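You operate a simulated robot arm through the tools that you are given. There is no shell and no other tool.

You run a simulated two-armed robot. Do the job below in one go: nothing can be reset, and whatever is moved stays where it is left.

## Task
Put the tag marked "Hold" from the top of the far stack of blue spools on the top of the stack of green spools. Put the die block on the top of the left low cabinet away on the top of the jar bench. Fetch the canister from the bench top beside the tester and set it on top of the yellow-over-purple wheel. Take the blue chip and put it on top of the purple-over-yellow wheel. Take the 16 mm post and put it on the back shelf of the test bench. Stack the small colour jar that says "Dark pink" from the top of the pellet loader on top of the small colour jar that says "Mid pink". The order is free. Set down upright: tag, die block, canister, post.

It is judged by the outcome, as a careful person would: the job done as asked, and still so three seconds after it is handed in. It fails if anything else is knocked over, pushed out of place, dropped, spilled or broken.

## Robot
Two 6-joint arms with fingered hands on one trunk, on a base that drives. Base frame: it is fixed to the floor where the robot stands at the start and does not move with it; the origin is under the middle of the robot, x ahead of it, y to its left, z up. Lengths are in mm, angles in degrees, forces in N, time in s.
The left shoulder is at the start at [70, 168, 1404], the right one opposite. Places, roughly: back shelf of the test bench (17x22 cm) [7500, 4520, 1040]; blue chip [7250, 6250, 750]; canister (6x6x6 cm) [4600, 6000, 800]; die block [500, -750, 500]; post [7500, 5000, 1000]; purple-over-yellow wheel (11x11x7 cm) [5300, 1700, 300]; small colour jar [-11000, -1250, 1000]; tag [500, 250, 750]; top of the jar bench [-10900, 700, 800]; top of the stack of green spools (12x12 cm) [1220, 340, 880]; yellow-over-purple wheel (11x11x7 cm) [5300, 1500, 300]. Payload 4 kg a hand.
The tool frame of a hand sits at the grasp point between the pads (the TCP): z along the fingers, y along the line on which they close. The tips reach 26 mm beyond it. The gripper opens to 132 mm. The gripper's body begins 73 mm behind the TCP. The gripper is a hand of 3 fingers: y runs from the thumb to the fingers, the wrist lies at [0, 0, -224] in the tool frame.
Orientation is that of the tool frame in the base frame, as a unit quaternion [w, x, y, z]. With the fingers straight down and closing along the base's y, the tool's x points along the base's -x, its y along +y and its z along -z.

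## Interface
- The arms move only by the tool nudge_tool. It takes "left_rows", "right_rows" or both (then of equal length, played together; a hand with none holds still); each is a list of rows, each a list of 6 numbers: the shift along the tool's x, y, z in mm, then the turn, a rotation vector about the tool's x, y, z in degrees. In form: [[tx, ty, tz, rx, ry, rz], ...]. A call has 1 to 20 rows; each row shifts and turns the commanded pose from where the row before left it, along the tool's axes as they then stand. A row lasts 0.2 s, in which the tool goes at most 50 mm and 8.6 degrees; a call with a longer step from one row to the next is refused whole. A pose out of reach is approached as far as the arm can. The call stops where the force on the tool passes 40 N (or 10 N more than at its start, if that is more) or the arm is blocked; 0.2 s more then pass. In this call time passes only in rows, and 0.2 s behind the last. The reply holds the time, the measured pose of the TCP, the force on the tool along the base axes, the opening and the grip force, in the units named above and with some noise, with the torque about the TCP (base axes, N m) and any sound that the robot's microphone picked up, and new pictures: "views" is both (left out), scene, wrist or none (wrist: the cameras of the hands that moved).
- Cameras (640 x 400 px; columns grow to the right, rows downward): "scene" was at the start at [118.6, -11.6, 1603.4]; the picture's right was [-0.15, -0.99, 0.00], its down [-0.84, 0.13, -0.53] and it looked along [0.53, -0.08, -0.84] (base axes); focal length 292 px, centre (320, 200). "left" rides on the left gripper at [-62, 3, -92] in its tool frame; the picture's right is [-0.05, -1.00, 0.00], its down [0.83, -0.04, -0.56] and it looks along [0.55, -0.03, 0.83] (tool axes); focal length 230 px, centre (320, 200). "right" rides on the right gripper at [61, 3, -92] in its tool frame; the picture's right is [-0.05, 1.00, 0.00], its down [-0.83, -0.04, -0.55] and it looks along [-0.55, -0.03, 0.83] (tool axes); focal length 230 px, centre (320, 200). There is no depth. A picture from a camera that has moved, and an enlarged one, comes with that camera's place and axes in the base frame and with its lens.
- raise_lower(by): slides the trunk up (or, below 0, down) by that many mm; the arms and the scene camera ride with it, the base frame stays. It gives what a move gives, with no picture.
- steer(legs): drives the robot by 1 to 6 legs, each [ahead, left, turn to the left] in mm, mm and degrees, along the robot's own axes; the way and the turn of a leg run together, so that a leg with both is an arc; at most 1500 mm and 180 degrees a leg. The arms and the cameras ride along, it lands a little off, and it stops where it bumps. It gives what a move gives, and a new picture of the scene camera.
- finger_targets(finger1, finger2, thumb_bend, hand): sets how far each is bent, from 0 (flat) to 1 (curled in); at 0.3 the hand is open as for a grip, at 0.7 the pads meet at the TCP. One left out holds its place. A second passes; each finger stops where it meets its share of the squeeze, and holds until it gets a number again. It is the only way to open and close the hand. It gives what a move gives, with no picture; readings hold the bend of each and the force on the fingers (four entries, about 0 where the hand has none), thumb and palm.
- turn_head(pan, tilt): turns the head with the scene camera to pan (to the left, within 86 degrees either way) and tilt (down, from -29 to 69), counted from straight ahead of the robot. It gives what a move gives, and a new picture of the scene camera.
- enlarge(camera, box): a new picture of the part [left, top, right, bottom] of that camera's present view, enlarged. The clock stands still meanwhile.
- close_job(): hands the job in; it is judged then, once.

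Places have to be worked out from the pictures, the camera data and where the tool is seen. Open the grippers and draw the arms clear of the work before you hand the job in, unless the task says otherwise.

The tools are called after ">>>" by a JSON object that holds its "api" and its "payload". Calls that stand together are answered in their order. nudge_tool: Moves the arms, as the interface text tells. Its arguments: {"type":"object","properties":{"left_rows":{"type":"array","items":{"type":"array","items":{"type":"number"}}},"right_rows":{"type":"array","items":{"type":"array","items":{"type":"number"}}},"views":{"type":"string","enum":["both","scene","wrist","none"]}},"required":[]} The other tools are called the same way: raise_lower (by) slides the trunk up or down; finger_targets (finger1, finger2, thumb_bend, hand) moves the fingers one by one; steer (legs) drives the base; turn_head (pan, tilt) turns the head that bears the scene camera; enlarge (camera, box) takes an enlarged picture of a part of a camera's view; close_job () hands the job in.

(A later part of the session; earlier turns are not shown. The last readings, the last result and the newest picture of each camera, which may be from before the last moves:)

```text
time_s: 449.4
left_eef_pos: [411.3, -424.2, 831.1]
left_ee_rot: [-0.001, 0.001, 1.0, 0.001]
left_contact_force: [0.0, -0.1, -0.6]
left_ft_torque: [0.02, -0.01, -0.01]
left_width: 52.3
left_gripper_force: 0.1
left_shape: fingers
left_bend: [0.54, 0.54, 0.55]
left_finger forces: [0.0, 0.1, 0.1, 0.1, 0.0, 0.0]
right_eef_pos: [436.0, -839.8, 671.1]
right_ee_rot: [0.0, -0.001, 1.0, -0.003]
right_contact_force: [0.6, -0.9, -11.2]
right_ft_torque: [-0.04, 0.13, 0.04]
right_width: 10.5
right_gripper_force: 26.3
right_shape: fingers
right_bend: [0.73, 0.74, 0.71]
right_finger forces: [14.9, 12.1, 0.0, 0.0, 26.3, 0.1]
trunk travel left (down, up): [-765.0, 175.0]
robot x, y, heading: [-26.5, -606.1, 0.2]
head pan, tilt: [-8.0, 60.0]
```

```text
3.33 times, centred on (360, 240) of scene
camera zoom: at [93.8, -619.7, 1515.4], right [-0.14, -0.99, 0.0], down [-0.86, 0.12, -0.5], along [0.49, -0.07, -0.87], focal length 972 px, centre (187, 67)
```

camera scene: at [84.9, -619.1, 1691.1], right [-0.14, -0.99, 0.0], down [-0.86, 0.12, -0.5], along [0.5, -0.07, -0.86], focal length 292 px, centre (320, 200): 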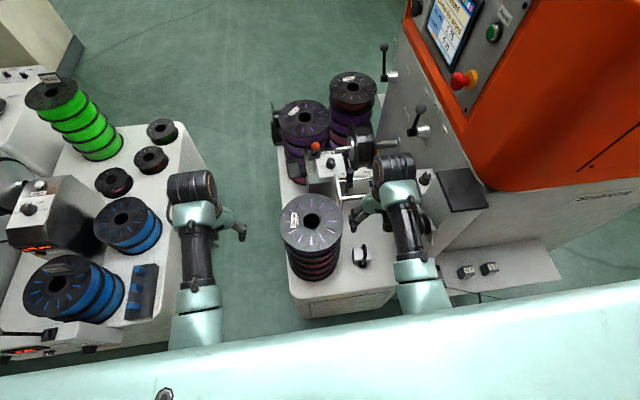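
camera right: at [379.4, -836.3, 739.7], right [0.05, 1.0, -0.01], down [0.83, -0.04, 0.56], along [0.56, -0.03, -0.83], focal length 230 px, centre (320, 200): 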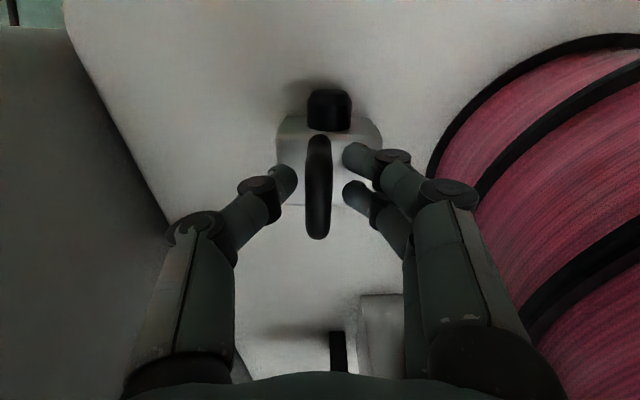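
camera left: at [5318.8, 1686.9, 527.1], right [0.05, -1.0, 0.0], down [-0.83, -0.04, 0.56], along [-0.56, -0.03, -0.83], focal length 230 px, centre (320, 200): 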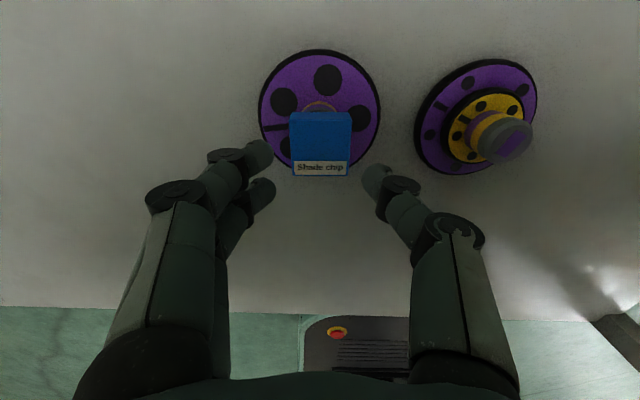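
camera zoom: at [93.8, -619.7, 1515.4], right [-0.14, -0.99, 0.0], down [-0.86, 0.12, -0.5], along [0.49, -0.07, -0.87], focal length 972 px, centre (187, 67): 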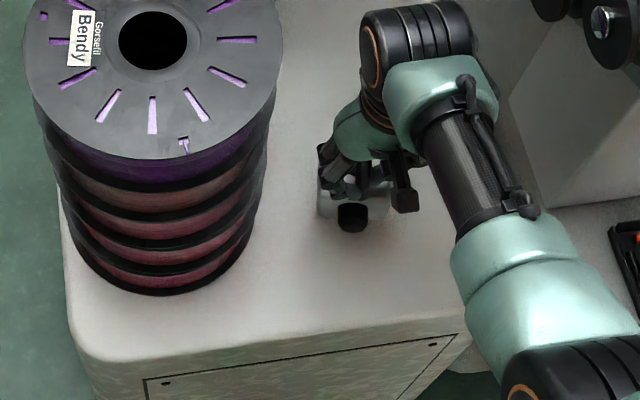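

The die block is lifted (about 1.1 kg). I raise the trunk, back away from the deck, move to the aisle line and turn round to look down the hall.

>>> {"api": "raise_lower", "payload": {"by": 175}}

>>> {"api": "steer", "payload": {"legs": [[-550, 0, 0], [0, 310, 0], [0, 0, 180]]}}

>>> {"api": "turn_head", "payload": {"pan": 0, "tilt": 15}}

>>> {"api": "turn_head", "payload": {"pan": 0, "tilt": 45}}

```text
time_s: 451.4
left_eef_pos: [410.9, -424.7, 1005.8]
left_ee_rot: [-0.001, 0.001, 1.0, 0.0]
left_contact_force: [-0.2, 0.9, 0.2]
left_ft_torque: [-0.01, 0.0, -0.02]
left_width: 52.3
left_gripper_force: 0.0
left_shape: fingers
left_bend: [0.54, 0.54, 0.55]
left_finger forces: [0.1, 0.0, 0.0, 0.0, 0.0, 0.0]
right_eef_pos: [437.4, -841.5, 846.5]
right_ee_rot: [0.001, -0.001, 1.0, -0.004]
right_contact_force: [0.1, -0.1, -10.1]
right_ft_torque: [-0.02, 0.11, 0.01]
right_width: 10.3
right_gripper_force: 27.2
right_shape: fingers
right_bend: [0.73, 0.74, 0.71]
right_finger forces: [14.9, 12.0, 0.0, 0.0, 26.2, 0.0]
trunk travel left (down, up): [-940.0, 0.0]
robot x, y, heading: [-28.3, -607.2, -0.1]
head pan, tilt: [-8.0, 60.0]
```

```text
time_s: 463.5
left_eef_pos: [-1017.5, -462.2, 1005.4]
left_ee_rot: [0.001, 1.0, -0.021, 0.001]
left_contact_force: [0.3, 0.3, 0.4]
left_ft_torque: [0.03, -0.01, 0.02]
left_width: 52.4
left_gripper_force: 0.1
left_shape: fingers
left_bend: [0.54, 0.54, 0.55]
left_finger forces: [0.1, 0.1, 0.0, 0.0, 0.0, 0.0]
right_eef_pos: [-1027.2, -46.5, 846.6]
right_ee_rot: [-0.002, 1.0, -0.02, -0.001]
right_contact_force: [0.0, 0.4, -10.9]
right_ft_torque: [-0.02, -0.14, -0.02]
right_width: 9.7
right_gripper_force: 26.2
right_shape: fingers
right_bend: [0.73, 0.74, 0.73]
right_finger forces: [13.7, 12.6, 0.1, 0.1, 25.4, 0.0]
trunk travel left (down, up): [-940.0, 0.0]
robot x, y, heading: [-574.3, -298.5, 177.5]
head pan, tilt: [-8.0, 60.0]
camera scene: at [-692.9, -282.9, 1690.4], right [0.18, 0.98, 0.0], down [0.85, -0.16, -0.5], along [-0.49, 0.09, -0.87], focal length 292 px, centre (320, 200)
```

scene: 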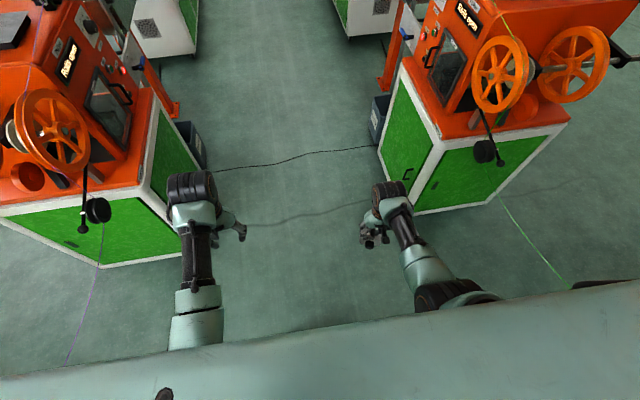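

```text
time_s: 464.6
left_eef_pos: [-1017.5, -462.3, 1004.7]
left_ee_rot: [0.001, 1.0, -0.022, 0.001]
left_contact_force: [-0.2, 0.3, 0.2]
left_ft_torque: [0.01, -0.03, -0.02]
left_width: 51.9
left_gripper_force: 0.1
left_shape: fingers
left_bend: [0.54, 0.54, 0.55]
left_finger forces: [0.0, 0.0, 0.0, 0.0, 0.0, 0.1]
right_eef_pos: [-1027.3, -46.8, 846.1]
right_ee_rot: [-0.004, 1.0, -0.019, -0.001]
right_contact_force: [-0.3, 1.3, -10.8]
right_ft_torque: [0.0, -0.18, 0.02]
right_width: 9.6
right_gripper_force: 25.8
right_shape: fingers
right_bend: [0.73, 0.74, 0.73]
right_finger forces: [14.1, 12.5, 0.0, 0.1, 25.3, 0.0]
trunk travel left (down, up): [-940.0, 0.0]
robot x, y, heading: [-575.1, -295.9, 177.7]
head pan, tilt: [0.0, 15.0]
camera scene: at [-720.8, -291.1, 1756.6], right [0.04, 1.0, 0.0], down [0.26, -0.01, -0.97], along [-0.96, 0.04, -0.26], focal length 292 px, centre (320, 200)
```

scene: 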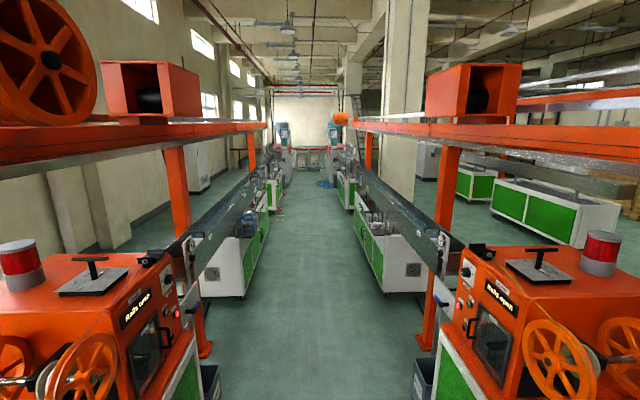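

```text
time_s: 465.6
left_eef_pos: [-1019.5, -462.8, 1004.6]
left_ee_rot: [0.0, 1.0, -0.021, 0.001]
left_contact_force: [-0.8, -0.7, 0.6]
left_ft_torque: [-0.01, -0.01, 0.01]
left_width: 52.4
left_gripper_force: 0.1
left_shape: fingers
left_bend: [0.54, 0.54, 0.55]
left_finger forces: [0.0, 0.1, 0.1, 0.1, 0.1, 0.1]
right_eef_pos: [-1025.9, -46.4, 846.2]
right_ee_rot: [-0.003, 1.0, -0.019, 0.0]
right_contact_force: [-0.5, -0.2, -10.7]
right_ft_torque: [0.05, -0.15, 0.02]
right_width: 9.6
right_gripper_force: 26.0
right_shape: fingers
right_bend: [0.73, 0.74, 0.73]
right_finger forces: [14.0, 12.6, 0.1, 0.1, 25.4, 0.0]
trunk travel left (down, up): [-940.0, 0.0]
robot x, y, heading: [-572.0, -295.8, 177.9]
head pan, tilt: [0.0, 45.0]
camera scene: at [-708.6, -291.7, 1709.9], right [0.04, 1.0, 0.0], down [0.71, -0.03, -0.71], along [-0.71, 0.03, -0.71], focal length 292 px, centre (320, 200)
```

scene: 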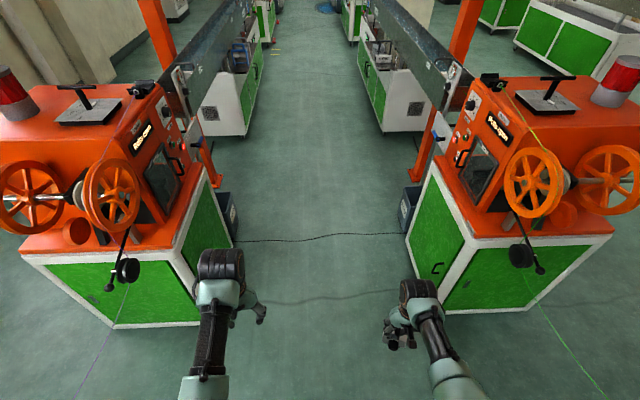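

A clear aisle about 1.25 m wide runs between the lines, centred at y≈-242. I align and drive down it in checked stretches.

>>> {"api": "steer", "payload": {"legs": [[0, -54, 2.3], [1500, 0, 0]]}}

>>> {"api": "steer", "payload": {"legs": [[1500, 0, 0], [1500, 0, 0]]}}

```text
time_s: 473.6
left_eef_pos: [-2524.2, -422.9, 1005.2]
left_ee_rot: [0.0, 1.0, -0.001, 0.001]
left_contact_force: [-0.6, 0.5, 0.0]
left_ft_torque: [-0.02, 0.01, -0.01]
left_width: 52.2
left_gripper_force: 0.0
left_shape: fingers
left_bend: [0.54, 0.54, 0.55]
left_finger forces: [0.0, 0.0, 0.0, 0.0, 0.1, 0.0]
right_eef_pos: [-2550.6, -7.3, 846.3]
right_ee_rot: [-0.003, 1.0, 0.0, -0.001]
right_contact_force: [-1.0, -0.4, -9.3]
right_ft_torque: [0.0, -0.15, 0.01]
right_width: 9.6
right_gripper_force: 26.5
right_shape: fingers
right_bend: [0.73, 0.74, 0.73]
right_finger forces: [14.7, 12.6, 0.1, 0.1, 25.7, 0.0]
trunk travel left (down, up): [-940.0, 0.0]
robot x, y, heading: [-2089.5, -240.8, 179.9]
head pan, tilt: [0.0, 45.0]
camera scene: at [-2222.8, -239.7, 1709.9], right [0.0, 1.0, 0.0], down [0.71, 0.0, -0.71], along [-0.71, 0.0, -0.71], focal length 292 px, centre (320, 200)
```

scene: 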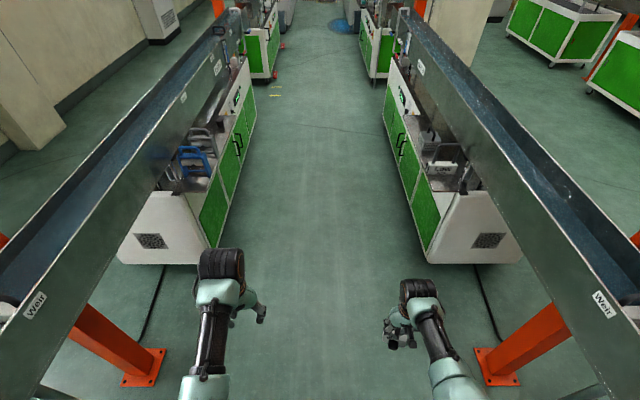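

```text
time_s: 488.2
left_eef_pos: [-5552.4, -385.1, 1005.5]
left_ee_rot: [0.0, 1.0, -0.009, 0.001]
left_contact_force: [-0.1, -0.2, -0.6]
left_ft_torque: [0.01, -0.01, -0.01]
left_width: 52.3
left_gripper_force: 0.0
left_shape: fingers
left_bend: [0.54, 0.54, 0.55]
left_finger forces: [0.0, 0.0, 0.0, 0.0, 0.0, 0.0]
right_eef_pos: [-5572.3, 32.4, 845.9]
right_ee_rot: [-0.004, 1.0, -0.007, 0.0]
right_contact_force: [0.5, 0.4, -11.0]
right_ft_torque: [-0.01, -0.15, -0.03]
right_width: 9.5
right_gripper_force: 26.2
right_shape: fingers
right_bend: [0.73, 0.74, 0.73]
right_finger forces: [15.2, 12.8, 0.0, 0.1, 25.9, 0.0]
trunk travel left (down, up): [-940.0, 0.0]
robot x, y, heading: [-5113.4, -208.4, 179.0]
head pan, tilt: [0.0, 45.0]
camera scene: at [-5247.8, -205.4, 1709.9], right [0.02, 1.0, 0.0], down [0.71, -0.01, -0.71], along [-0.71, 0.01, -0.71], focal length 292 px, centre (320, 200)
```

scene: 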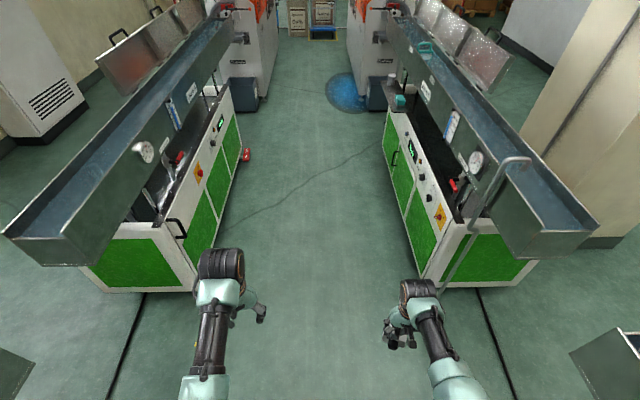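

I see a blue patch on the floor ahead at about [-8960, 80], so I steer to y≈-400 and continue.

>>> {"api": "steer", "payload": {"legs": [[1400, 195, 1.0], [1400, 0, 0]]}}

>>> {"api": "turn_head", "payload": {"pan": 0, "tilt": 25}}

```text
time_s: 501.9
left_eef_pos: [-8369.4, -569.3, 1005.3]
left_ee_rot: [0.001, 1.0, -0.003, 0.001]
left_contact_force: [0.1, -0.9, -0.2]
left_ft_torque: [-0.02, 0.01, -0.01]
left_width: 52.2
left_gripper_force: 0.0
left_shape: fingers
left_bend: [0.54, 0.54, 0.55]
left_finger forces: [0.0, 0.1, 0.0, 0.1, 0.0, 0.0]
right_eef_pos: [-8394.3, -153.2, 847.1]
right_ee_rot: [-0.004, 1.0, -0.002, 0.0]
right_contact_force: [0.3, -0.2, -10.1]
right_ft_torque: [-0.01, -0.18, 0.01]
right_width: 9.3
right_gripper_force: 27.4
right_shape: fingers
right_bend: [0.73, 0.74, 0.73]
right_finger forces: [15.6, 12.9, 0.0, 0.1, 26.1, 0.1]
trunk travel left (down, up): [-940.0, 0.0]
robot x, y, heading: [-7937.5, -387.8, 179.9]
head pan, tilt: [0.0, 45.0]
camera scene: at [-8067.7, -387.3, 1709.9], right [0.01, 1.0, 0.0], down [0.71, 0.0, -0.71], along [-0.71, 0.0, -0.71], focal length 292 px, centre (320, 200)
```

scene: 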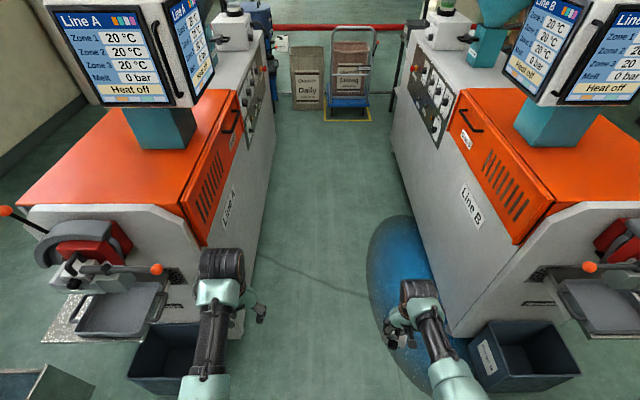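

```text
time_s: 502.7
left_eef_pos: [-8370.5, -569.2, 1005.3]
left_ee_rot: [0.001, 1.0, -0.004, 0.001]
left_contact_force: [-0.2, 0.4, -0.1]
left_ft_torque: [0.03, 0.01, 0.0]
left_width: 52.1
left_gripper_force: 0.1
left_shape: fingers
left_bend: [0.54, 0.54, 0.55]
left_finger forces: [0.0, 0.0, 0.1, 0.0, 0.1, 0.0]
right_eef_pos: [-8393.8, -154.8, 845.1]
right_ee_rot: [-0.003, 1.0, -0.002, 0.0]
right_contact_force: [0.0, 0.6, -11.5]
right_ft_torque: [0.0, -0.18, 0.0]
right_width: 9.5
right_gripper_force: 27.9
right_shape: fingers
right_bend: [0.73, 0.74, 0.73]
right_finger forces: [15.4, 13.1, 0.0, 0.0, 26.0, 0.0]
trunk travel left (down, up): [-940.0, 0.0]
robot x, y, heading: [-7934.9, -387.8, 179.6]
head pan, tilt: [0.0, 25.0]
camera scene: at [-8079.6, -387.2, 1740.3], right [0.01, 1.0, 0.0], down [0.42, 0.0, -0.91], along [-0.91, 0.01, -0.42], focal length 292 px, centre (320, 200)
```

scene: 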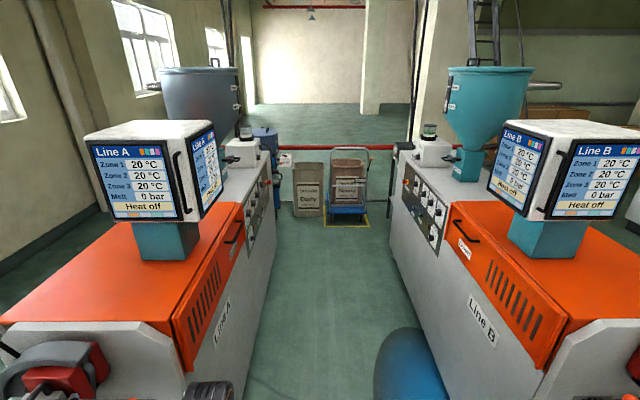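

The lines A and B end ahead; two pellet loaders with small jars stand at their far ends. I drive on along y≈-400 to look closer.

>>> {"api": "steer", "payload": {"legs": [[1100, 0, 0.2], [950, 0, 0]]}}

>>> {"api": "turn_head", "payload": {"pan": 40, "tilt": 20}}

>>> {"api": "turn_head", "payload": {"pan": -45, "tilt": 20}}

```text
time_s: 512.9
left_eef_pos: [-10412.0, -579.1, 1006.5]
left_ee_rot: [0.0, 1.0, 0.003, 0.001]
left_contact_force: [0.6, 0.5, -0.2]
left_ft_torque: [-0.03, 0.01, -0.01]
left_width: 52.3
left_gripper_force: 0.1
left_shape: fingers
left_bend: [0.54, 0.54, 0.55]
left_finger forces: [0.1, 0.0, 0.0, 0.0, 0.0, 0.0]
right_eef_pos: [-10440.8, -163.7, 845.1]
right_ee_rot: [-0.003, 1.0, 0.006, 0.0]
right_contact_force: [1.3, 0.8, -10.4]
right_ft_torque: [-0.03, -0.16, 0.0]
right_width: 9.5
right_gripper_force: 27.4
right_shape: fingers
right_bend: [0.73, 0.74, 0.74]
right_finger forces: [15.8, 13.3, 0.0, 0.1, 26.0, 0.0]
trunk travel left (down, up): [-940.0, 0.0]
robot x, y, heading: [-9977.1, -394.1, -179.3]
head pan, tilt: [0.0, 25.0]
camera scene: at [-10122.4, -393.6, 1740.6], right [-0.01, 1.0, 0.0], down [0.42, 0.0, -0.91], along [-0.91, -0.01, -0.42], focal length 292 px, centre (320, 200)
```

scene: 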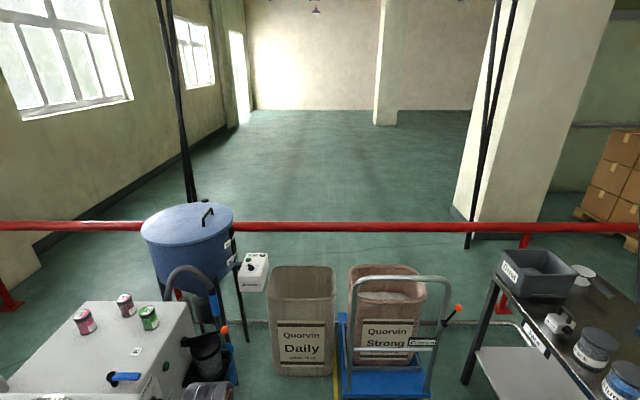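

```text
time_s: 514.0
left_eef_pos: [-10412.2, -580.7, 1005.1]
left_ee_rot: [0.001, 1.0, 0.003, 0.001]
left_contact_force: [-0.2, 0.2, 0.5]
left_ft_torque: [-0.02, 0.02, 0.03]
left_width: 52.3
left_gripper_force: 0.1
left_shape: fingers
left_bend: [0.54, 0.54, 0.55]
left_finger forces: [0.1, 0.0, 0.0, 0.1, 0.1, 0.1]
right_eef_pos: [-10440.8, -164.2, 845.4]
right_ee_rot: [-0.003, 1.0, 0.005, 0.002]
right_contact_force: [0.5, -0.2, -10.8]
right_ft_torque: [-0.01, -0.15, -0.01]
right_width: 9.4
right_gripper_force: 27.9
right_shape: fingers
right_bend: [0.73, 0.74, 0.74]
right_finger forces: [15.7, 13.2, 0.0, 0.1, 26.0, 0.0]
trunk travel left (down, up): [-940.0, 0.0]
robot x, y, heading: [-9978.2, -391.3, -179.4]
head pan, tilt: [40.0, 20.0]
camera scene: at [-10102.2, -453.2, 1748.6], right [-0.65, 0.76, 0.0], down [0.26, 0.22, -0.94], along [-0.72, -0.61, -0.34], focal length 292 px, centre (320, 200)
```

scene: 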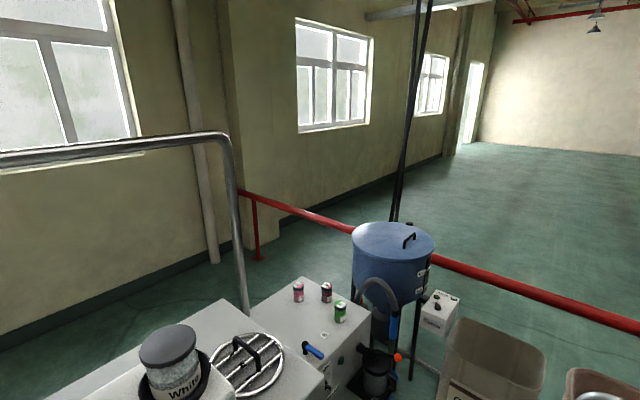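

```text
time_s: 515.6
left_eef_pos: [-10412.1, -580.1, 1006.1]
left_ee_rot: [0.002, 1.0, 0.004, 0.001]
left_contact_force: [0.4, 0.1, -0.6]
left_ft_torque: [0.01, -0.01, 0.03]
left_width: 52.1
left_gripper_force: 0.0
left_shape: fingers
left_bend: [0.54, 0.54, 0.55]
left_finger forces: [0.0, 0.1, 0.0, 0.0, 0.0, 0.0]
right_eef_pos: [-10441.2, -163.7, 845.6]
right_ee_rot: [-0.003, 1.0, 0.005, 0.0]
right_contact_force: [-0.5, -0.1, -11.6]
right_ft_torque: [0.01, -0.17, 0.01]
right_width: 9.4
right_gripper_force: 27.3
right_shape: fingers
right_bend: [0.73, 0.74, 0.74]
right_finger forces: [15.9, 13.3, 0.0, 0.0, 25.9, 0.1]
trunk travel left (down, up): [-940.0, 0.0]
robot x, y, heading: [-9978.2, -389.5, -179.6]
head pan, tilt: [-45.0, 20.0]
camera scene: at [-10098.0, -327.6, 1748.5], right [0.7, 0.71, 0.0], down [0.25, -0.24, -0.94], along [-0.67, 0.66, -0.34], focal length 292 px, centre (320, 200)
```

scene: 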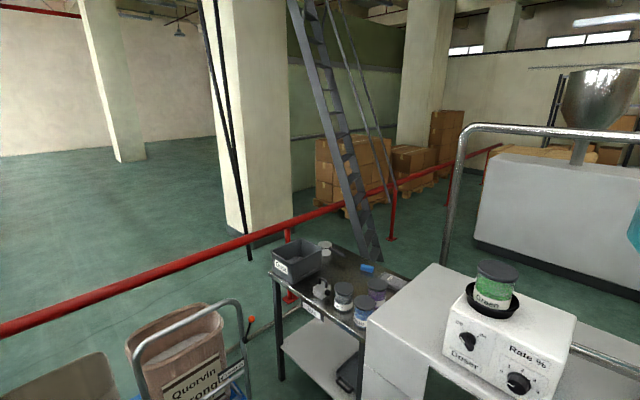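

Three small colour jars stand on the left loader; the jar bench is on the right. I look closely at both.

>>> {"api": "enlarge", "payload": {"camera": "scene", "box": [260, 230, 420, 340]}}

>>> {"api": "turn_head", "payload": {"pan": 45, "tilt": 30}}

>>> {"api": "enlarge", "payload": {"camera": "scene", "box": [290, 200, 410, 290]}}

```text
3.64 times, centred on (340, 285) of scene
camera zoom: at [-10098.0, -327.6, 1748.5], right [0.7, 0.71, 0.0], down [0.25, -0.24, -0.94], along [-0.67, 0.66, -0.34], focal length 1060 px, centre (247, -109)
```

zoom: 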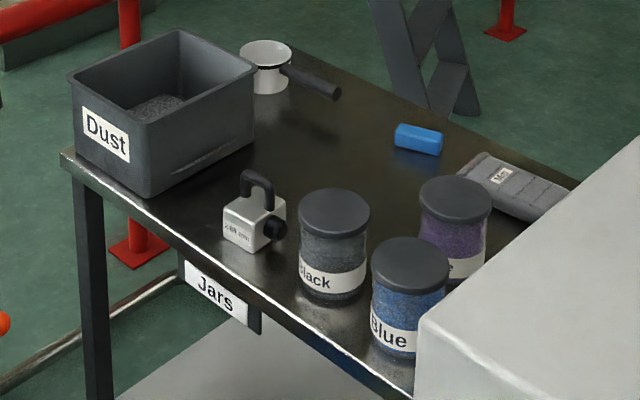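

```text
time_s: 517.2
left_eef_pos: [-10412.4, -579.1, 1004.2]
left_ee_rot: [0.001, 1.0, 0.004, 0.001]
left_contact_force: [-0.8, 0.0, 0.2]
left_ft_torque: [0.02, 0.01, 0.03]
left_width: 52.3
left_gripper_force: 0.1
left_shape: fingers
left_bend: [0.54, 0.54, 0.55]
left_finger forces: [0.0, 0.0, 0.0, 0.0, 0.0, 0.0]
right_eef_pos: [-10441.5, -165.1, 845.0]
right_ee_rot: [-0.003, 1.0, 0.005, 0.001]
right_contact_force: [-0.2, -0.3, -11.1]
right_ft_torque: [0.01, -0.15, 0.0]
right_width: 9.4
right_gripper_force: 27.1
right_shape: fingers
right_bend: [0.73, 0.74, 0.74]
right_finger forces: [15.8, 13.3, 0.1, 0.1, 25.9, 0.1]
trunk travel left (down, up): [-940.0, 0.0]
robot x, y, heading: [-9981.4, -395.8, -179.6]
head pan, tilt: [45.0, 30.0]
camera scene: at [-10095.0, -457.3, 1732.5], right [-0.71, 0.7, 0.0], down [0.35, 0.36, -0.87], along [-0.61, -0.62, -0.5], focal length 292 px, centre (320, 200)
```

scene: 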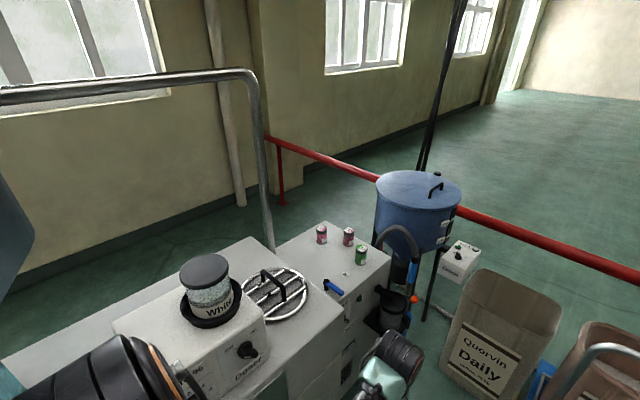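

```text
4.44 times, centred on (350, 245) of scene
camera zoom: at [-10095.0, -457.3, 1732.5], right [-0.71, 0.7, 0.0], down [0.35, 0.36, -0.87], along [-0.61, -0.62, -0.5], focal length 1296 px, centre (187, 0)
```

zoom: 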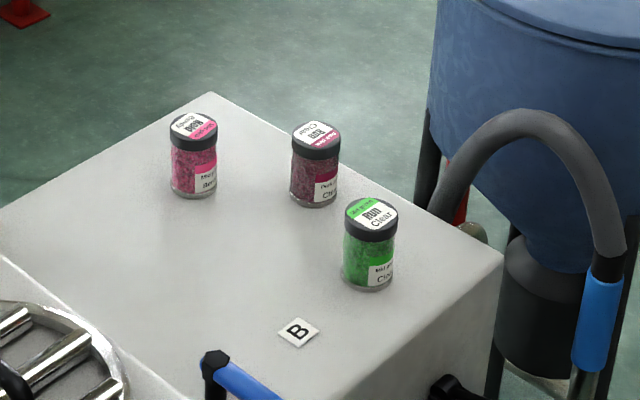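

I enlarge the jar labels further.

>>> {"api": "enlarge", "payload": {"camera": "scene", "box": [312, 222, 380, 270]}}

>>> {"api": "enlarge", "payload": {"camera": "scene", "box": [310, 220, 334, 248]}}

>>> {"api": "enlarge", "payload": {"camera": "scene", "box": [338, 222, 362, 250]}}

```text
8.33 times, centred on (346, 246) of scene
camera zoom: at [-10095.0, -457.3, 1732.5], right [-0.71, 0.7, 0.0], down [0.35, 0.36, -0.87], along [-0.61, -0.62, -0.5], focal length 2430 px, centre (103, -183)
```

zoom: 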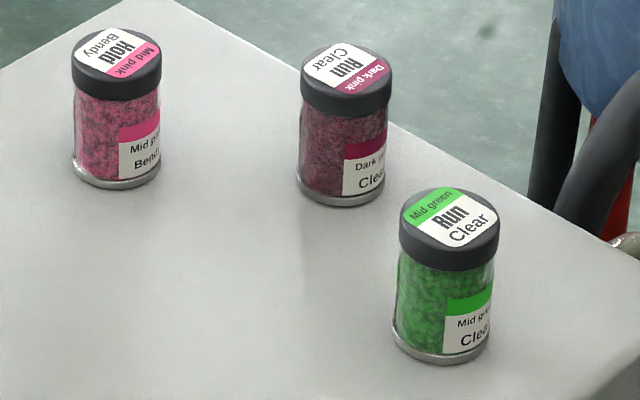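

```text
14.29 times, centred on (322, 234) of scene
camera zoom: at [-10095.0, -457.3, 1732.5], right [-0.71, 0.7, 0.0], down [0.35, 0.36, -0.87], along [-0.61, -0.62, -0.5], focal length 4165 px, centre (291, -286)
```

zoom: 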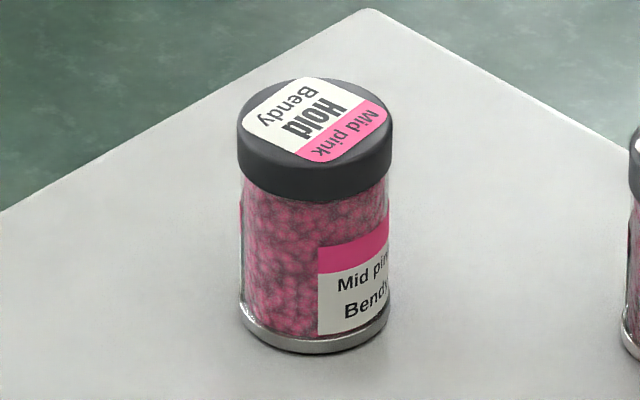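

```text
14.29 times, centred on (350, 236) of scene
camera zoom: at [-10095.0, -457.3, 1732.5], right [-0.71, 0.7, 0.0], down [0.35, 0.36, -0.87], along [-0.61, -0.62, -0.5], focal length 4165 px, centre (-109, -314)
```

zoom: 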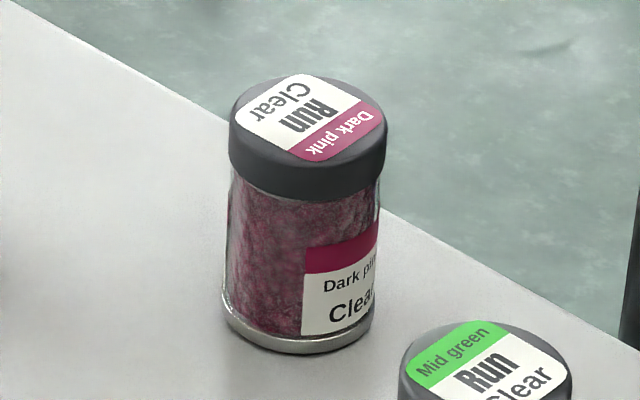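

"Dark pink" and "Mid pink" are confirmed on the left loader, and the jar bench has free room behind its front items, near [-10975, 615]. I first raise the block higher in the aisle, then drive toward the jar bench at an angle.

>>> {"api": "nudge_tool", "payload": {"right_rows": [[-16, 2.5, -32, 0, 0, 0], [-16, 2.5, -32, 0, 0, 0], [-16, 2.5, -32, 0, 0, 0], [-16, 2.5, -32, 0, 0, 0], [-16, 2.5, -32, 0, 0, 0], [-16, 2.5, -32, 0, 0, 0]], "views": "none"}}

>>> {"api": "steer", "payload": {"legs": [[480, 0, 0], [0, 0, -40.4]]}}

>>> {"api": "turn_head", "payload": {"pan": 0, "tilt": 40}}

```text
time_s: 518.6
left_eef_pos: [-10413.2, -579.9, 1005.1]
left_ee_rot: [0.0, 1.0, 0.004, 0.002]
left_contact_force: [0.1, 0.1, 0.6]
left_ft_torque: [0.0, -0.01, -0.03]
left_width: 51.9
left_gripper_force: 0.0
left_shape: fingers
left_bend: [0.54, 0.54, 0.55]
left_finger forces: [0.1, 0.0, 0.0, 0.0, 0.0, 0.1]
right_eef_pos: [-10539.4, -182.5, 1036.1]
right_ee_rot: [-0.003, 1.0, 0.005, 0.002]
right_contact_force: [0.4, 0.3, -10.9]
right_ft_torque: [-0.04, -0.2, 0.02]
right_width: 9.0
right_gripper_force: 28.3
right_shape: fingers
right_bend: [0.73, 0.74, 0.74]
right_finger forces: [16.5, 14.8, 0.0, 0.1, 25.8, 0.0]
trunk travel left (down, up): [-940.0, 0.0]
robot x, y, heading: [-9979.4, -393.8, -179.5]
head pan, tilt: [45.0, 30.0]
```

```text
time_s: 523.4
left_eef_pos: [-10909.1, -257.4, 1005.4]
left_ee_rot: [0.0, 0.939, -0.344, 0.001]
left_contact_force: [-0.4, -0.9, -0.2]
left_ft_torque: [-0.02, 0.0, 0.02]
left_width: 52.3
left_gripper_force: 0.1
left_shape: fingers
left_bend: [0.54, 0.54, 0.55]
left_finger forces: [0.1, 0.1, 0.0, 0.1, 0.0, 0.1]
right_eef_pos: [-10744.6, 127.7, 1036.1]
right_ee_rot: [-0.004, 0.94, -0.342, 0.003]
right_contact_force: [-1.1, -0.8, -10.9]
right_ft_torque: [-0.13, -0.12, -0.01]
right_width: 9.0
right_gripper_force: 27.0
right_shape: fingers
right_bend: [0.73, 0.74, 0.74]
right_finger forces: [15.2, 13.7, 0.0, 0.1, 25.2, 0.1]
trunk travel left (down, up): [-940.0, 0.0]
robot x, y, heading: [-10457.3, -392.5, 139.8]
head pan, tilt: [45.0, 30.0]
camera scene: at [-10587.5, -370.8, 1732.5], right [-0.08, 1.0, 0.0], down [0.5, 0.04, -0.87], along [-0.86, -0.07, -0.5], focal length 292 px, centre (320, 200)
```

scene: 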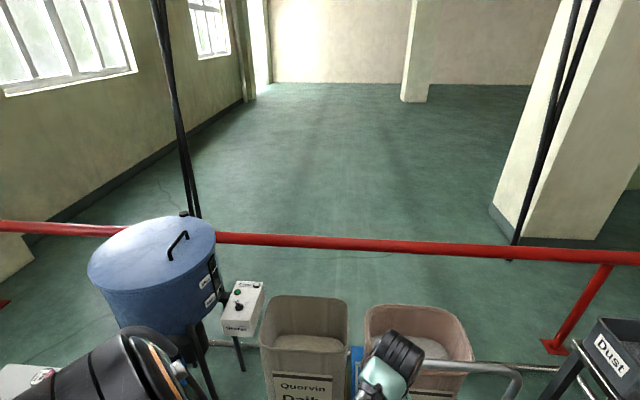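

```text
time_s: 524.5
left_eef_pos: [-10908.4, -256.8, 1007.1]
left_ee_rot: [0.002, 0.939, -0.343, 0.001]
left_contact_force: [-1.2, 0.2, -0.5]
left_ft_torque: [0.01, -0.05, 0.01]
left_width: 52.0
left_gripper_force: 0.1
left_shape: fingers
left_bend: [0.54, 0.54, 0.55]
left_finger forces: [0.0, 0.1, 0.0, 0.0, 0.0, 0.1]
right_eef_pos: [-10744.9, 126.3, 1035.5]
right_ee_rot: [-0.003, 0.94, -0.342, 0.001]
right_contact_force: [-0.6, 0.2, -10.3]
right_ft_torque: [-0.08, -0.12, -0.03]
right_width: 9.0
right_gripper_force: 27.4
right_shape: fingers
right_bend: [0.73, 0.74, 0.74]
right_finger forces: [15.3, 13.9, 0.0, 0.1, 25.4, 0.0]
trunk travel left (down, up): [-940.0, 0.0]
robot x, y, heading: [-10458.3, -395.1, 139.6]
head pan, tilt: [0.0, 40.0]
camera scene: at [-10562.2, -308.0, 1717.1], right [0.64, 0.76, 0.0], down [0.49, -0.41, -0.77], along [-0.59, 0.49, -0.64], focal length 292 px, centre (320, 200)
```

scene: 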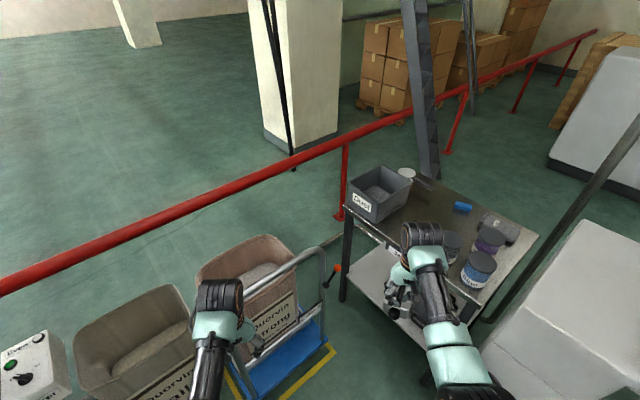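

The bench spans x −11276…−10616, y 437…961. The planned standing place is clear of the cart, so I drive in with the block carried above the jars.

>>> {"api": "steer", "payload": {"legs": [[300, -150, 0]]}}

>>> {"api": "steer", "payload": {"legs": [[157, -84, 0.3]]}}

>>> {"api": "enlarge", "payload": {"camera": "right", "box": [0, 0, 640, 400]}}

```text
time_s: 526.7
left_eef_pos: [-11039.9, 50.5, 1005.3]
left_ee_rot: [0.0, 0.939, -0.343, 0.0]
left_contact_force: [0.6, 0.7, -0.3]
left_ft_torque: [0.02, 0.01, -0.01]
left_width: 52.1
left_gripper_force: 0.1
left_shape: fingers
left_bend: [0.54, 0.54, 0.55]
left_finger forces: [0.0, 0.1, 0.0, 0.0, 0.1, 0.0]
right_eef_pos: [-10876.8, 433.3, 1037.2]
right_ee_rot: [-0.003, 0.94, -0.341, 0.002]
right_contact_force: [0.3, -1.4, -9.4]
right_ft_torque: [-0.08, -0.12, 0.02]
right_width: 8.8
right_gripper_force: 27.3
right_shape: fingers
right_bend: [0.73, 0.74, 0.74]
right_finger forces: [15.6, 14.0, 0.0, 0.0, 25.3, 0.0]
trunk travel left (down, up): [-940.0, 0.0]
robot x, y, heading: [-10588.8, -89.1, 140.0]
head pan, tilt: [0.0, 40.0]
camera scene: at [-10693.5, -2.7, 1717.4], right [0.64, 0.76, 0.0], down [0.49, -0.41, -0.77], along [-0.59, 0.49, -0.64], focal length 292 px, centre (320, 200)
```

scene: 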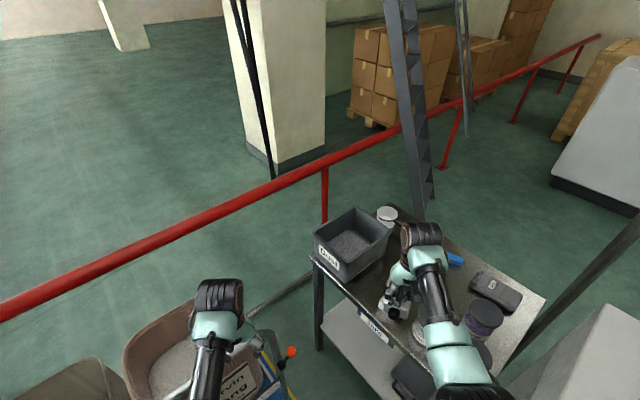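

```text
time_s: 528.2
left_eef_pos: [-11105.4, 208.4, 1005.9]
left_ee_rot: [0.001, 0.94, -0.341, 0.0]
left_contact_force: [0.1, -0.7, -0.9]
left_ft_torque: [0.01, -0.01, -0.02]
left_width: 52.3
left_gripper_force: 0.0
left_shape: fingers
left_bend: [0.54, 0.54, 0.55]
left_finger forces: [0.0, 0.0, 0.0, 0.0, 0.1, 0.0]
right_eef_pos: [-10943.5, 593.0, 1037.6]
right_ee_rot: [-0.003, 0.94, -0.34, 0.002]
right_contact_force: [-0.3, 0.0, -10.2]
right_ft_torque: [-0.11, -0.15, 0.0]
right_width: 8.8
right_gripper_force: 28.0
right_shape: fingers
right_bend: [0.73, 0.74, 0.75]
right_finger forces: [16.0, 14.1, 0.0, 0.0, 25.4, 0.1]
trunk travel left (down, up): [-940.0, 0.0]
robot x, y, heading: [-10654.5, 74.3, 140.0]
head pan, tilt: [0.0, 40.0]
camera scene: at [-10757.7, 157.7, 1717.5], right [0.64, 0.77, 0.0], down [0.49, -0.41, -0.77], along [-0.59, 0.49, -0.64], focal length 292 px, centre (320, 200)
```

scene: 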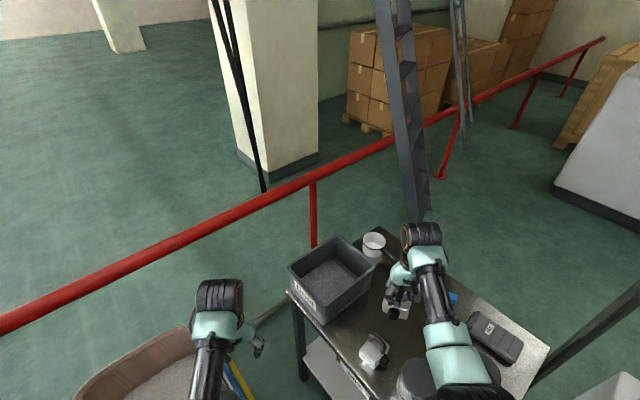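

```text
1.00 times, centred on (320, 200) of right (not enlarged: the box is as wide or as high as the picture)
camera zoom: at [-10896.8, 551.2, 1129.4], right [-0.68, -0.74, -0.01], down [-0.61, 0.56, 0.55], along [-0.4, 0.38, -0.83], focal length 230 px, centre (320, 200)
```

zoom: 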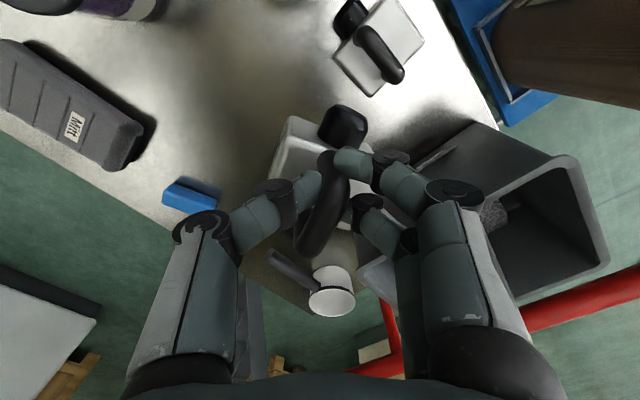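

The spot should be a bit further from the block already there. I lift the left hand a little, move the right hand 56 mm further, and lower the trunk 60 mm.

>>> {"api": "nudge_tool", "payload": {"left_rows": [[-35, 0, -30, 0, 0, 0], [-35, 0, -30, 0, 0, 0]], "right_rows": [[-28, 0, 0, 0, 0, 0], [-28, 0, 0, 0, 0, 0]], "views": "none"}}

>>> {"api": "raise_lower", "payload": {"by": -60}}

>>> {"api": "enlarge", "payload": {"camera": "right", "box": [0, 0, 640, 400]}}

>>> {"api": "turn_head", "payload": {"pan": -12, "tilt": 50}}

```text
time_s: 528.8
left_eef_pos: [-11161.8, 258.3, 1064.1]
left_ee_rot: [0.001, 0.94, -0.342, 0.004]
left_contact_force: [-0.3, 0.2, 1.1]
left_ft_torque: [0.02, -0.02, 0.01]
left_width: 52.3
left_gripper_force: 0.0
left_shape: fingers
left_bend: [0.54, 0.54, 0.55]
left_finger forces: [0.0, 0.0, 0.1, 0.0, 0.0, 0.1]
right_eef_pos: [-10990.6, 631.2, 1033.9]
right_ee_rot: [-0.001, 0.941, -0.339, 0.005]
right_contact_force: [0.3, -0.6, -11.5]
right_ft_torque: [-0.14, -0.17, 0.02]
right_width: 8.7
right_gripper_force: 29.0
right_shape: fingers
right_bend: [0.73, 0.74, 0.75]
right_finger forces: [16.5, 15.4, 0.1, 0.1, 25.7, 0.1]
trunk travel left (down, up): [-940.0, 0.0]
robot x, y, heading: [-10655.6, 77.9, 140.2]
head pan, tilt: [0.0, 40.0]
```

```text
time_s: 529.8
left_eef_pos: [-11159.6, 256.6, 1007.0]
left_ee_rot: [0.001, 0.94, -0.341, 0.002]
left_contact_force: [0.6, -0.1, -0.3]
left_ft_torque: [-0.03, 0.01, 0.01]
left_width: 52.3
left_gripper_force: 0.1
left_shape: fingers
left_bend: [0.54, 0.54, 0.55]
left_finger forces: [0.1, 0.1, 0.1, 0.0, 0.0, 0.0]
right_eef_pos: [-10987.2, 631.2, 975.1]
right_ee_rot: [-0.002, 0.94, -0.34, 0.002]
right_contact_force: [-0.4, 0.3, -11.6]
right_ft_torque: [-0.12, -0.15, 0.02]
right_width: 8.7
right_gripper_force: 28.2
right_shape: fingers
right_bend: [0.73, 0.74, 0.75]
right_finger forces: [15.9, 14.6, 0.1, 0.0, 25.7, 0.0]
trunk travel left (down, up): [-880.0, 60.0]
robot x, y, heading: [-10655.8, 75.8, 140.0]
head pan, tilt: [0.0, 40.0]
```

```text
1.00 times, centred on (320, 200) of right (not enlarged: the box is as wide or as high as the picture)
camera zoom: at [-10941.0, 589.5, 1068.4], right [-0.68, -0.74, -0.01], down [-0.62, 0.56, 0.55], along [-0.4, 0.38, -0.83], focal length 230 px, centre (320, 200)
```

zoom: 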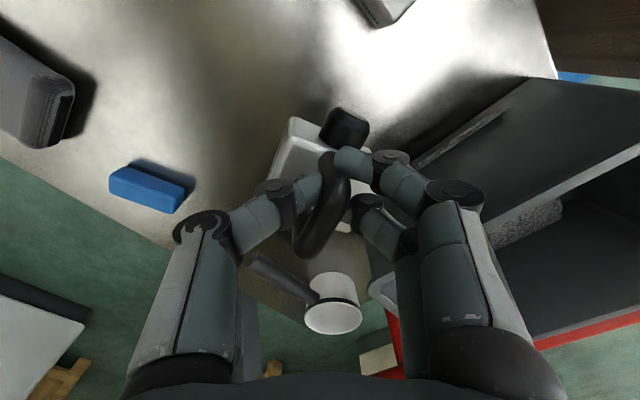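

```text
time_s: 530.5
left_eef_pos: [-11160.2, 257.3, 1004.9]
left_ee_rot: [0.002, 0.94, -0.341, 0.002]
left_contact_force: [0.2, 0.4, 0.9]
left_ft_torque: [0.0, 0.01, 0.02]
left_width: 52.3
left_gripper_force: 0.1
left_shape: fingers
left_bend: [0.54, 0.54, 0.55]
left_finger forces: [0.0, 0.0, 0.0, 0.0, 0.0, 0.0]
right_eef_pos: [-10987.9, 632.5, 973.3]
right_ee_rot: [-0.001, 0.941, -0.339, 0.004]
right_contact_force: [0.0, -0.1, -10.8]
right_ft_torque: [-0.1, -0.16, -0.04]
right_width: 8.8
right_gripper_force: 27.7
right_shape: fingers
right_bend: [0.73, 0.74, 0.75]
right_finger forces: [15.8, 14.5, 0.1, 0.0, 25.5, 0.1]
trunk travel left (down, up): [-880.0, 60.0]
robot x, y, heading: [-10651.0, 72.4, 140.2]
head pan, tilt: [-12.0, 50.0]
camera scene: at [-10742.2, 168.5, 1643.0], right [0.79, 0.62, 0.0], down [0.47, -0.6, -0.64], along [-0.4, 0.5, -0.77], focal length 292 px, centre (320, 200)
```

scene: 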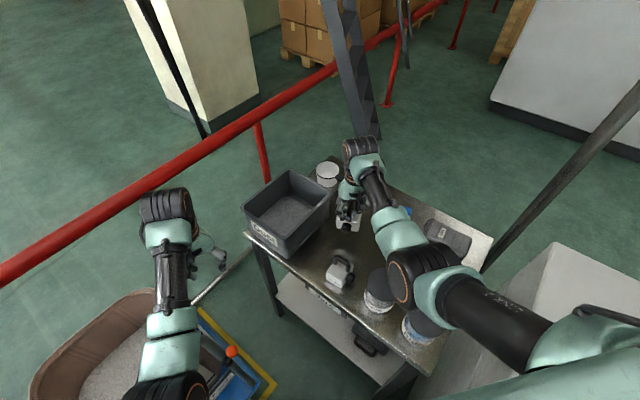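

Clear around the spot. I lower the block with the arm toward the bench.

>>> {"api": "nudge_tool", "payload": {"right_rows": [[0, 0, 20, 0, 0, 0], [0, 0, 20, 0, 0, 0], [0, 0, 15, 0, 0, 0]], "views": "wrist"}}

>>> {"api": "enlarge", "payload": {"camera": "scene", "box": [290, 150, 440, 270]}}

```text
time_s: 531.3
left_eef_pos: [-11160.2, 258.1, 1005.0]
left_ee_rot: [0.001, 0.94, -0.341, 0.001]
left_contact_force: [0.6, 0.2, 0.4]
left_ft_torque: [-0.01, 0.0, -0.02]
left_width: 52.0
left_gripper_force: 0.1
left_shape: fingers
left_bend: [0.54, 0.54, 0.55]
left_finger forces: [0.0, 0.1, 0.0, 0.0, 0.0, 0.0]
right_eef_pos: [-10987.1, 631.0, 919.6]
right_ee_rot: [-0.001, 0.94, -0.34, 0.003]
right_contact_force: [0.6, 0.2, -10.7]
right_ft_torque: [-0.1, -0.15, 0.0]
right_width: 8.5
right_gripper_force: 27.5
right_shape: fingers
right_bend: [0.73, 0.74, 0.75]
right_finger forces: [15.6, 14.3, 0.0, 0.0, 25.5, 0.0]
trunk travel left (down, up): [-880.0, 60.0]
robot x, y, heading: [-10653.0, 76.5, 139.9]
head pan, tilt: [-12.0, 50.0]
camera right: at [-10941.2, 589.9, 1012.5], right [-0.68, -0.73, -0.01], down [-0.62, 0.56, 0.55], along [-0.4, 0.38, -0.83], focal length 230 px, centre (320, 200)
```

right: 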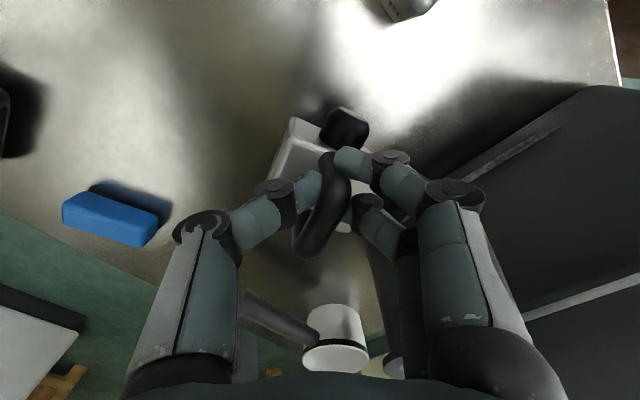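

```text
3.33 times, centred on (365, 210) of scene
camera zoom: at [-10742.3, 168.8, 1642.9], right [0.79, 0.62, 0.0], down [0.47, -0.6, -0.64], along [-0.4, 0.5, -0.77], focal length 972 px, centre (170, 167)
```

zoom: 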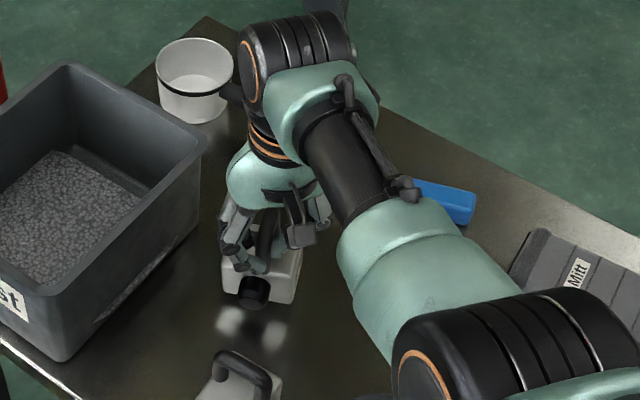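

The block hovers a few centimetres above the bench. I continue in smaller steps with force checks.

>>> {"api": "nudge_tool", "payload": {"right_rows": [[0, 0, 10, 0, 0, 0]], "views": "none"}}

>>> {"api": "nudge_tool", "payload": {"right_rows": [[0, 0, 5, 0, 0, 0]], "views": "none"}}

>>> {"api": "nudge_tool", "payload": {"right_rows": [[0, 0, 4, 0, 0, 0]], "views": "none"}}

>>> {"api": "nudge_tool", "payload": {"right_rows": [[0, 0, 3, 0, 0, 0]], "views": "none"}}

```text
time_s: 531.7
left_eef_pos: [-11159.6, 259.2, 1004.9]
left_ee_rot: [0.002, 0.94, -0.341, 0.002]
left_contact_force: [0.8, -0.2, 0.1]
left_ft_torque: [-0.06, -0.01, 0.0]
left_width: 52.0
left_gripper_force: 0.0
left_shape: fingers
left_bend: [0.54, 0.54, 0.55]
left_finger forces: [0.0, 0.0, 0.0, 0.0, 0.1, 0.0]
right_eef_pos: [-10987.2, 632.1, 910.9]
right_ee_rot: [-0.002, 0.94, -0.34, 0.003]
right_contact_force: [-1.3, 0.1, -10.4]
right_ft_torque: [-0.1, -0.16, -0.03]
right_width: 8.6
right_gripper_force: 27.5
right_shape: fingers
right_bend: [0.73, 0.74, 0.75]
right_finger forces: [15.7, 14.1, 0.0, 0.0, 25.4, 0.0]
trunk travel left (down, up): [-880.0, 60.0]
robot x, y, heading: [-10653.2, 75.4, 140.3]
head pan, tilt: [-12.0, 50.0]
```

```text
time_s: 532.1
left_eef_pos: [-11158.7, 257.4, 1004.6]
left_ee_rot: [0.001, 0.94, -0.341, 0.001]
left_contact_force: [-0.2, -0.2, 0.8]
left_ft_torque: [-0.01, 0.0, 0.0]
left_width: 52.2
left_gripper_force: 0.1
left_shape: fingers
left_bend: [0.54, 0.54, 0.55]
left_finger forces: [0.1, 0.1, 0.0, 0.0, 0.0, 0.1]
right_eef_pos: [-10986.0, 631.4, 905.6]
right_ee_rot: [-0.002, 0.941, -0.339, 0.002]
right_contact_force: [0.8, 0.6, -7.2]
right_ft_torque: [-0.15, -0.08, 0.0]
right_width: 8.7
right_gripper_force: 27.4
right_shape: fingers
right_bend: [0.73, 0.74, 0.75]
right_finger forces: [15.9, 12.4, 0.1, 0.0, 27.0, 0.0]
trunk travel left (down, up): [-880.0, 60.0]
robot x, y, heading: [-10654.9, 74.6, 140.2]
head pan, tilt: [-12.0, 50.0]
```

```text
time_s: 532.5
left_eef_pos: [-11158.5, 255.4, 1006.3]
left_ee_rot: [0.0, 0.94, -0.342, -0.001]
left_contact_force: [0.2, 0.0, -0.6]
left_ft_torque: [0.04, 0.0, -0.01]
left_width: 52.0
left_gripper_force: 0.0
left_shape: fingers
left_bend: [0.54, 0.54, 0.55]
left_finger forces: [0.0, 0.1, 0.0, 0.0, 0.0, 0.1]
right_eef_pos: [-10985.8, 629.7, 903.6]
right_ee_rot: [-0.004, 0.94, -0.34, 0.0]
right_contact_force: [2.2, 2.3, 1.7]
right_ft_torque: [-0.18, -0.12, 0.03]
right_width: 8.5
right_gripper_force: 29.4
right_shape: fingers
right_bend: [0.73, 0.75, 0.75]
right_finger forces: [17.6, 11.2, 0.0, 0.0, 30.5, 0.0]
trunk travel left (down, up): [-880.0, 60.0]
robot x, y, heading: [-10655.4, 70.1, 140.4]
head pan, tilt: [-12.0, 50.0]
```

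```text
time_s: 532.9
left_eef_pos: [-11155.7, 254.5, 1007.7]
left_ee_rot: [0.0, 0.94, -0.341, 0.0]
left_contact_force: [0.0, -0.6, 0.5]
left_ft_torque: [-0.02, 0.01, 0.02]
left_width: 52.2
left_gripper_force: 0.0
left_shape: fingers
left_bend: [0.54, 0.54, 0.55]
left_finger forces: [0.0, 0.0, 0.0, 0.1, 0.0, 0.0]
right_eef_pos: [-10985.4, 631.1, 902.9]
right_ee_rot: [-0.004, 0.94, -0.34, -0.001]
right_contact_force: [5.5, 3.4, 13.7]
right_ft_torque: [-0.3, -0.09, 0.04]
right_width: 7.9
right_gripper_force: 33.7
right_shape: fingers
right_bend: [0.74, 0.75, 0.76]
right_finger forces: [21.1, 10.6, 0.0, 0.0, 35.0, 0.0]
trunk travel left (down, up): [-880.0, 60.0]
robot x, y, heading: [-10654.8, 70.5, 140.0]
head pan, tilt: [-12.0, 50.0]
```

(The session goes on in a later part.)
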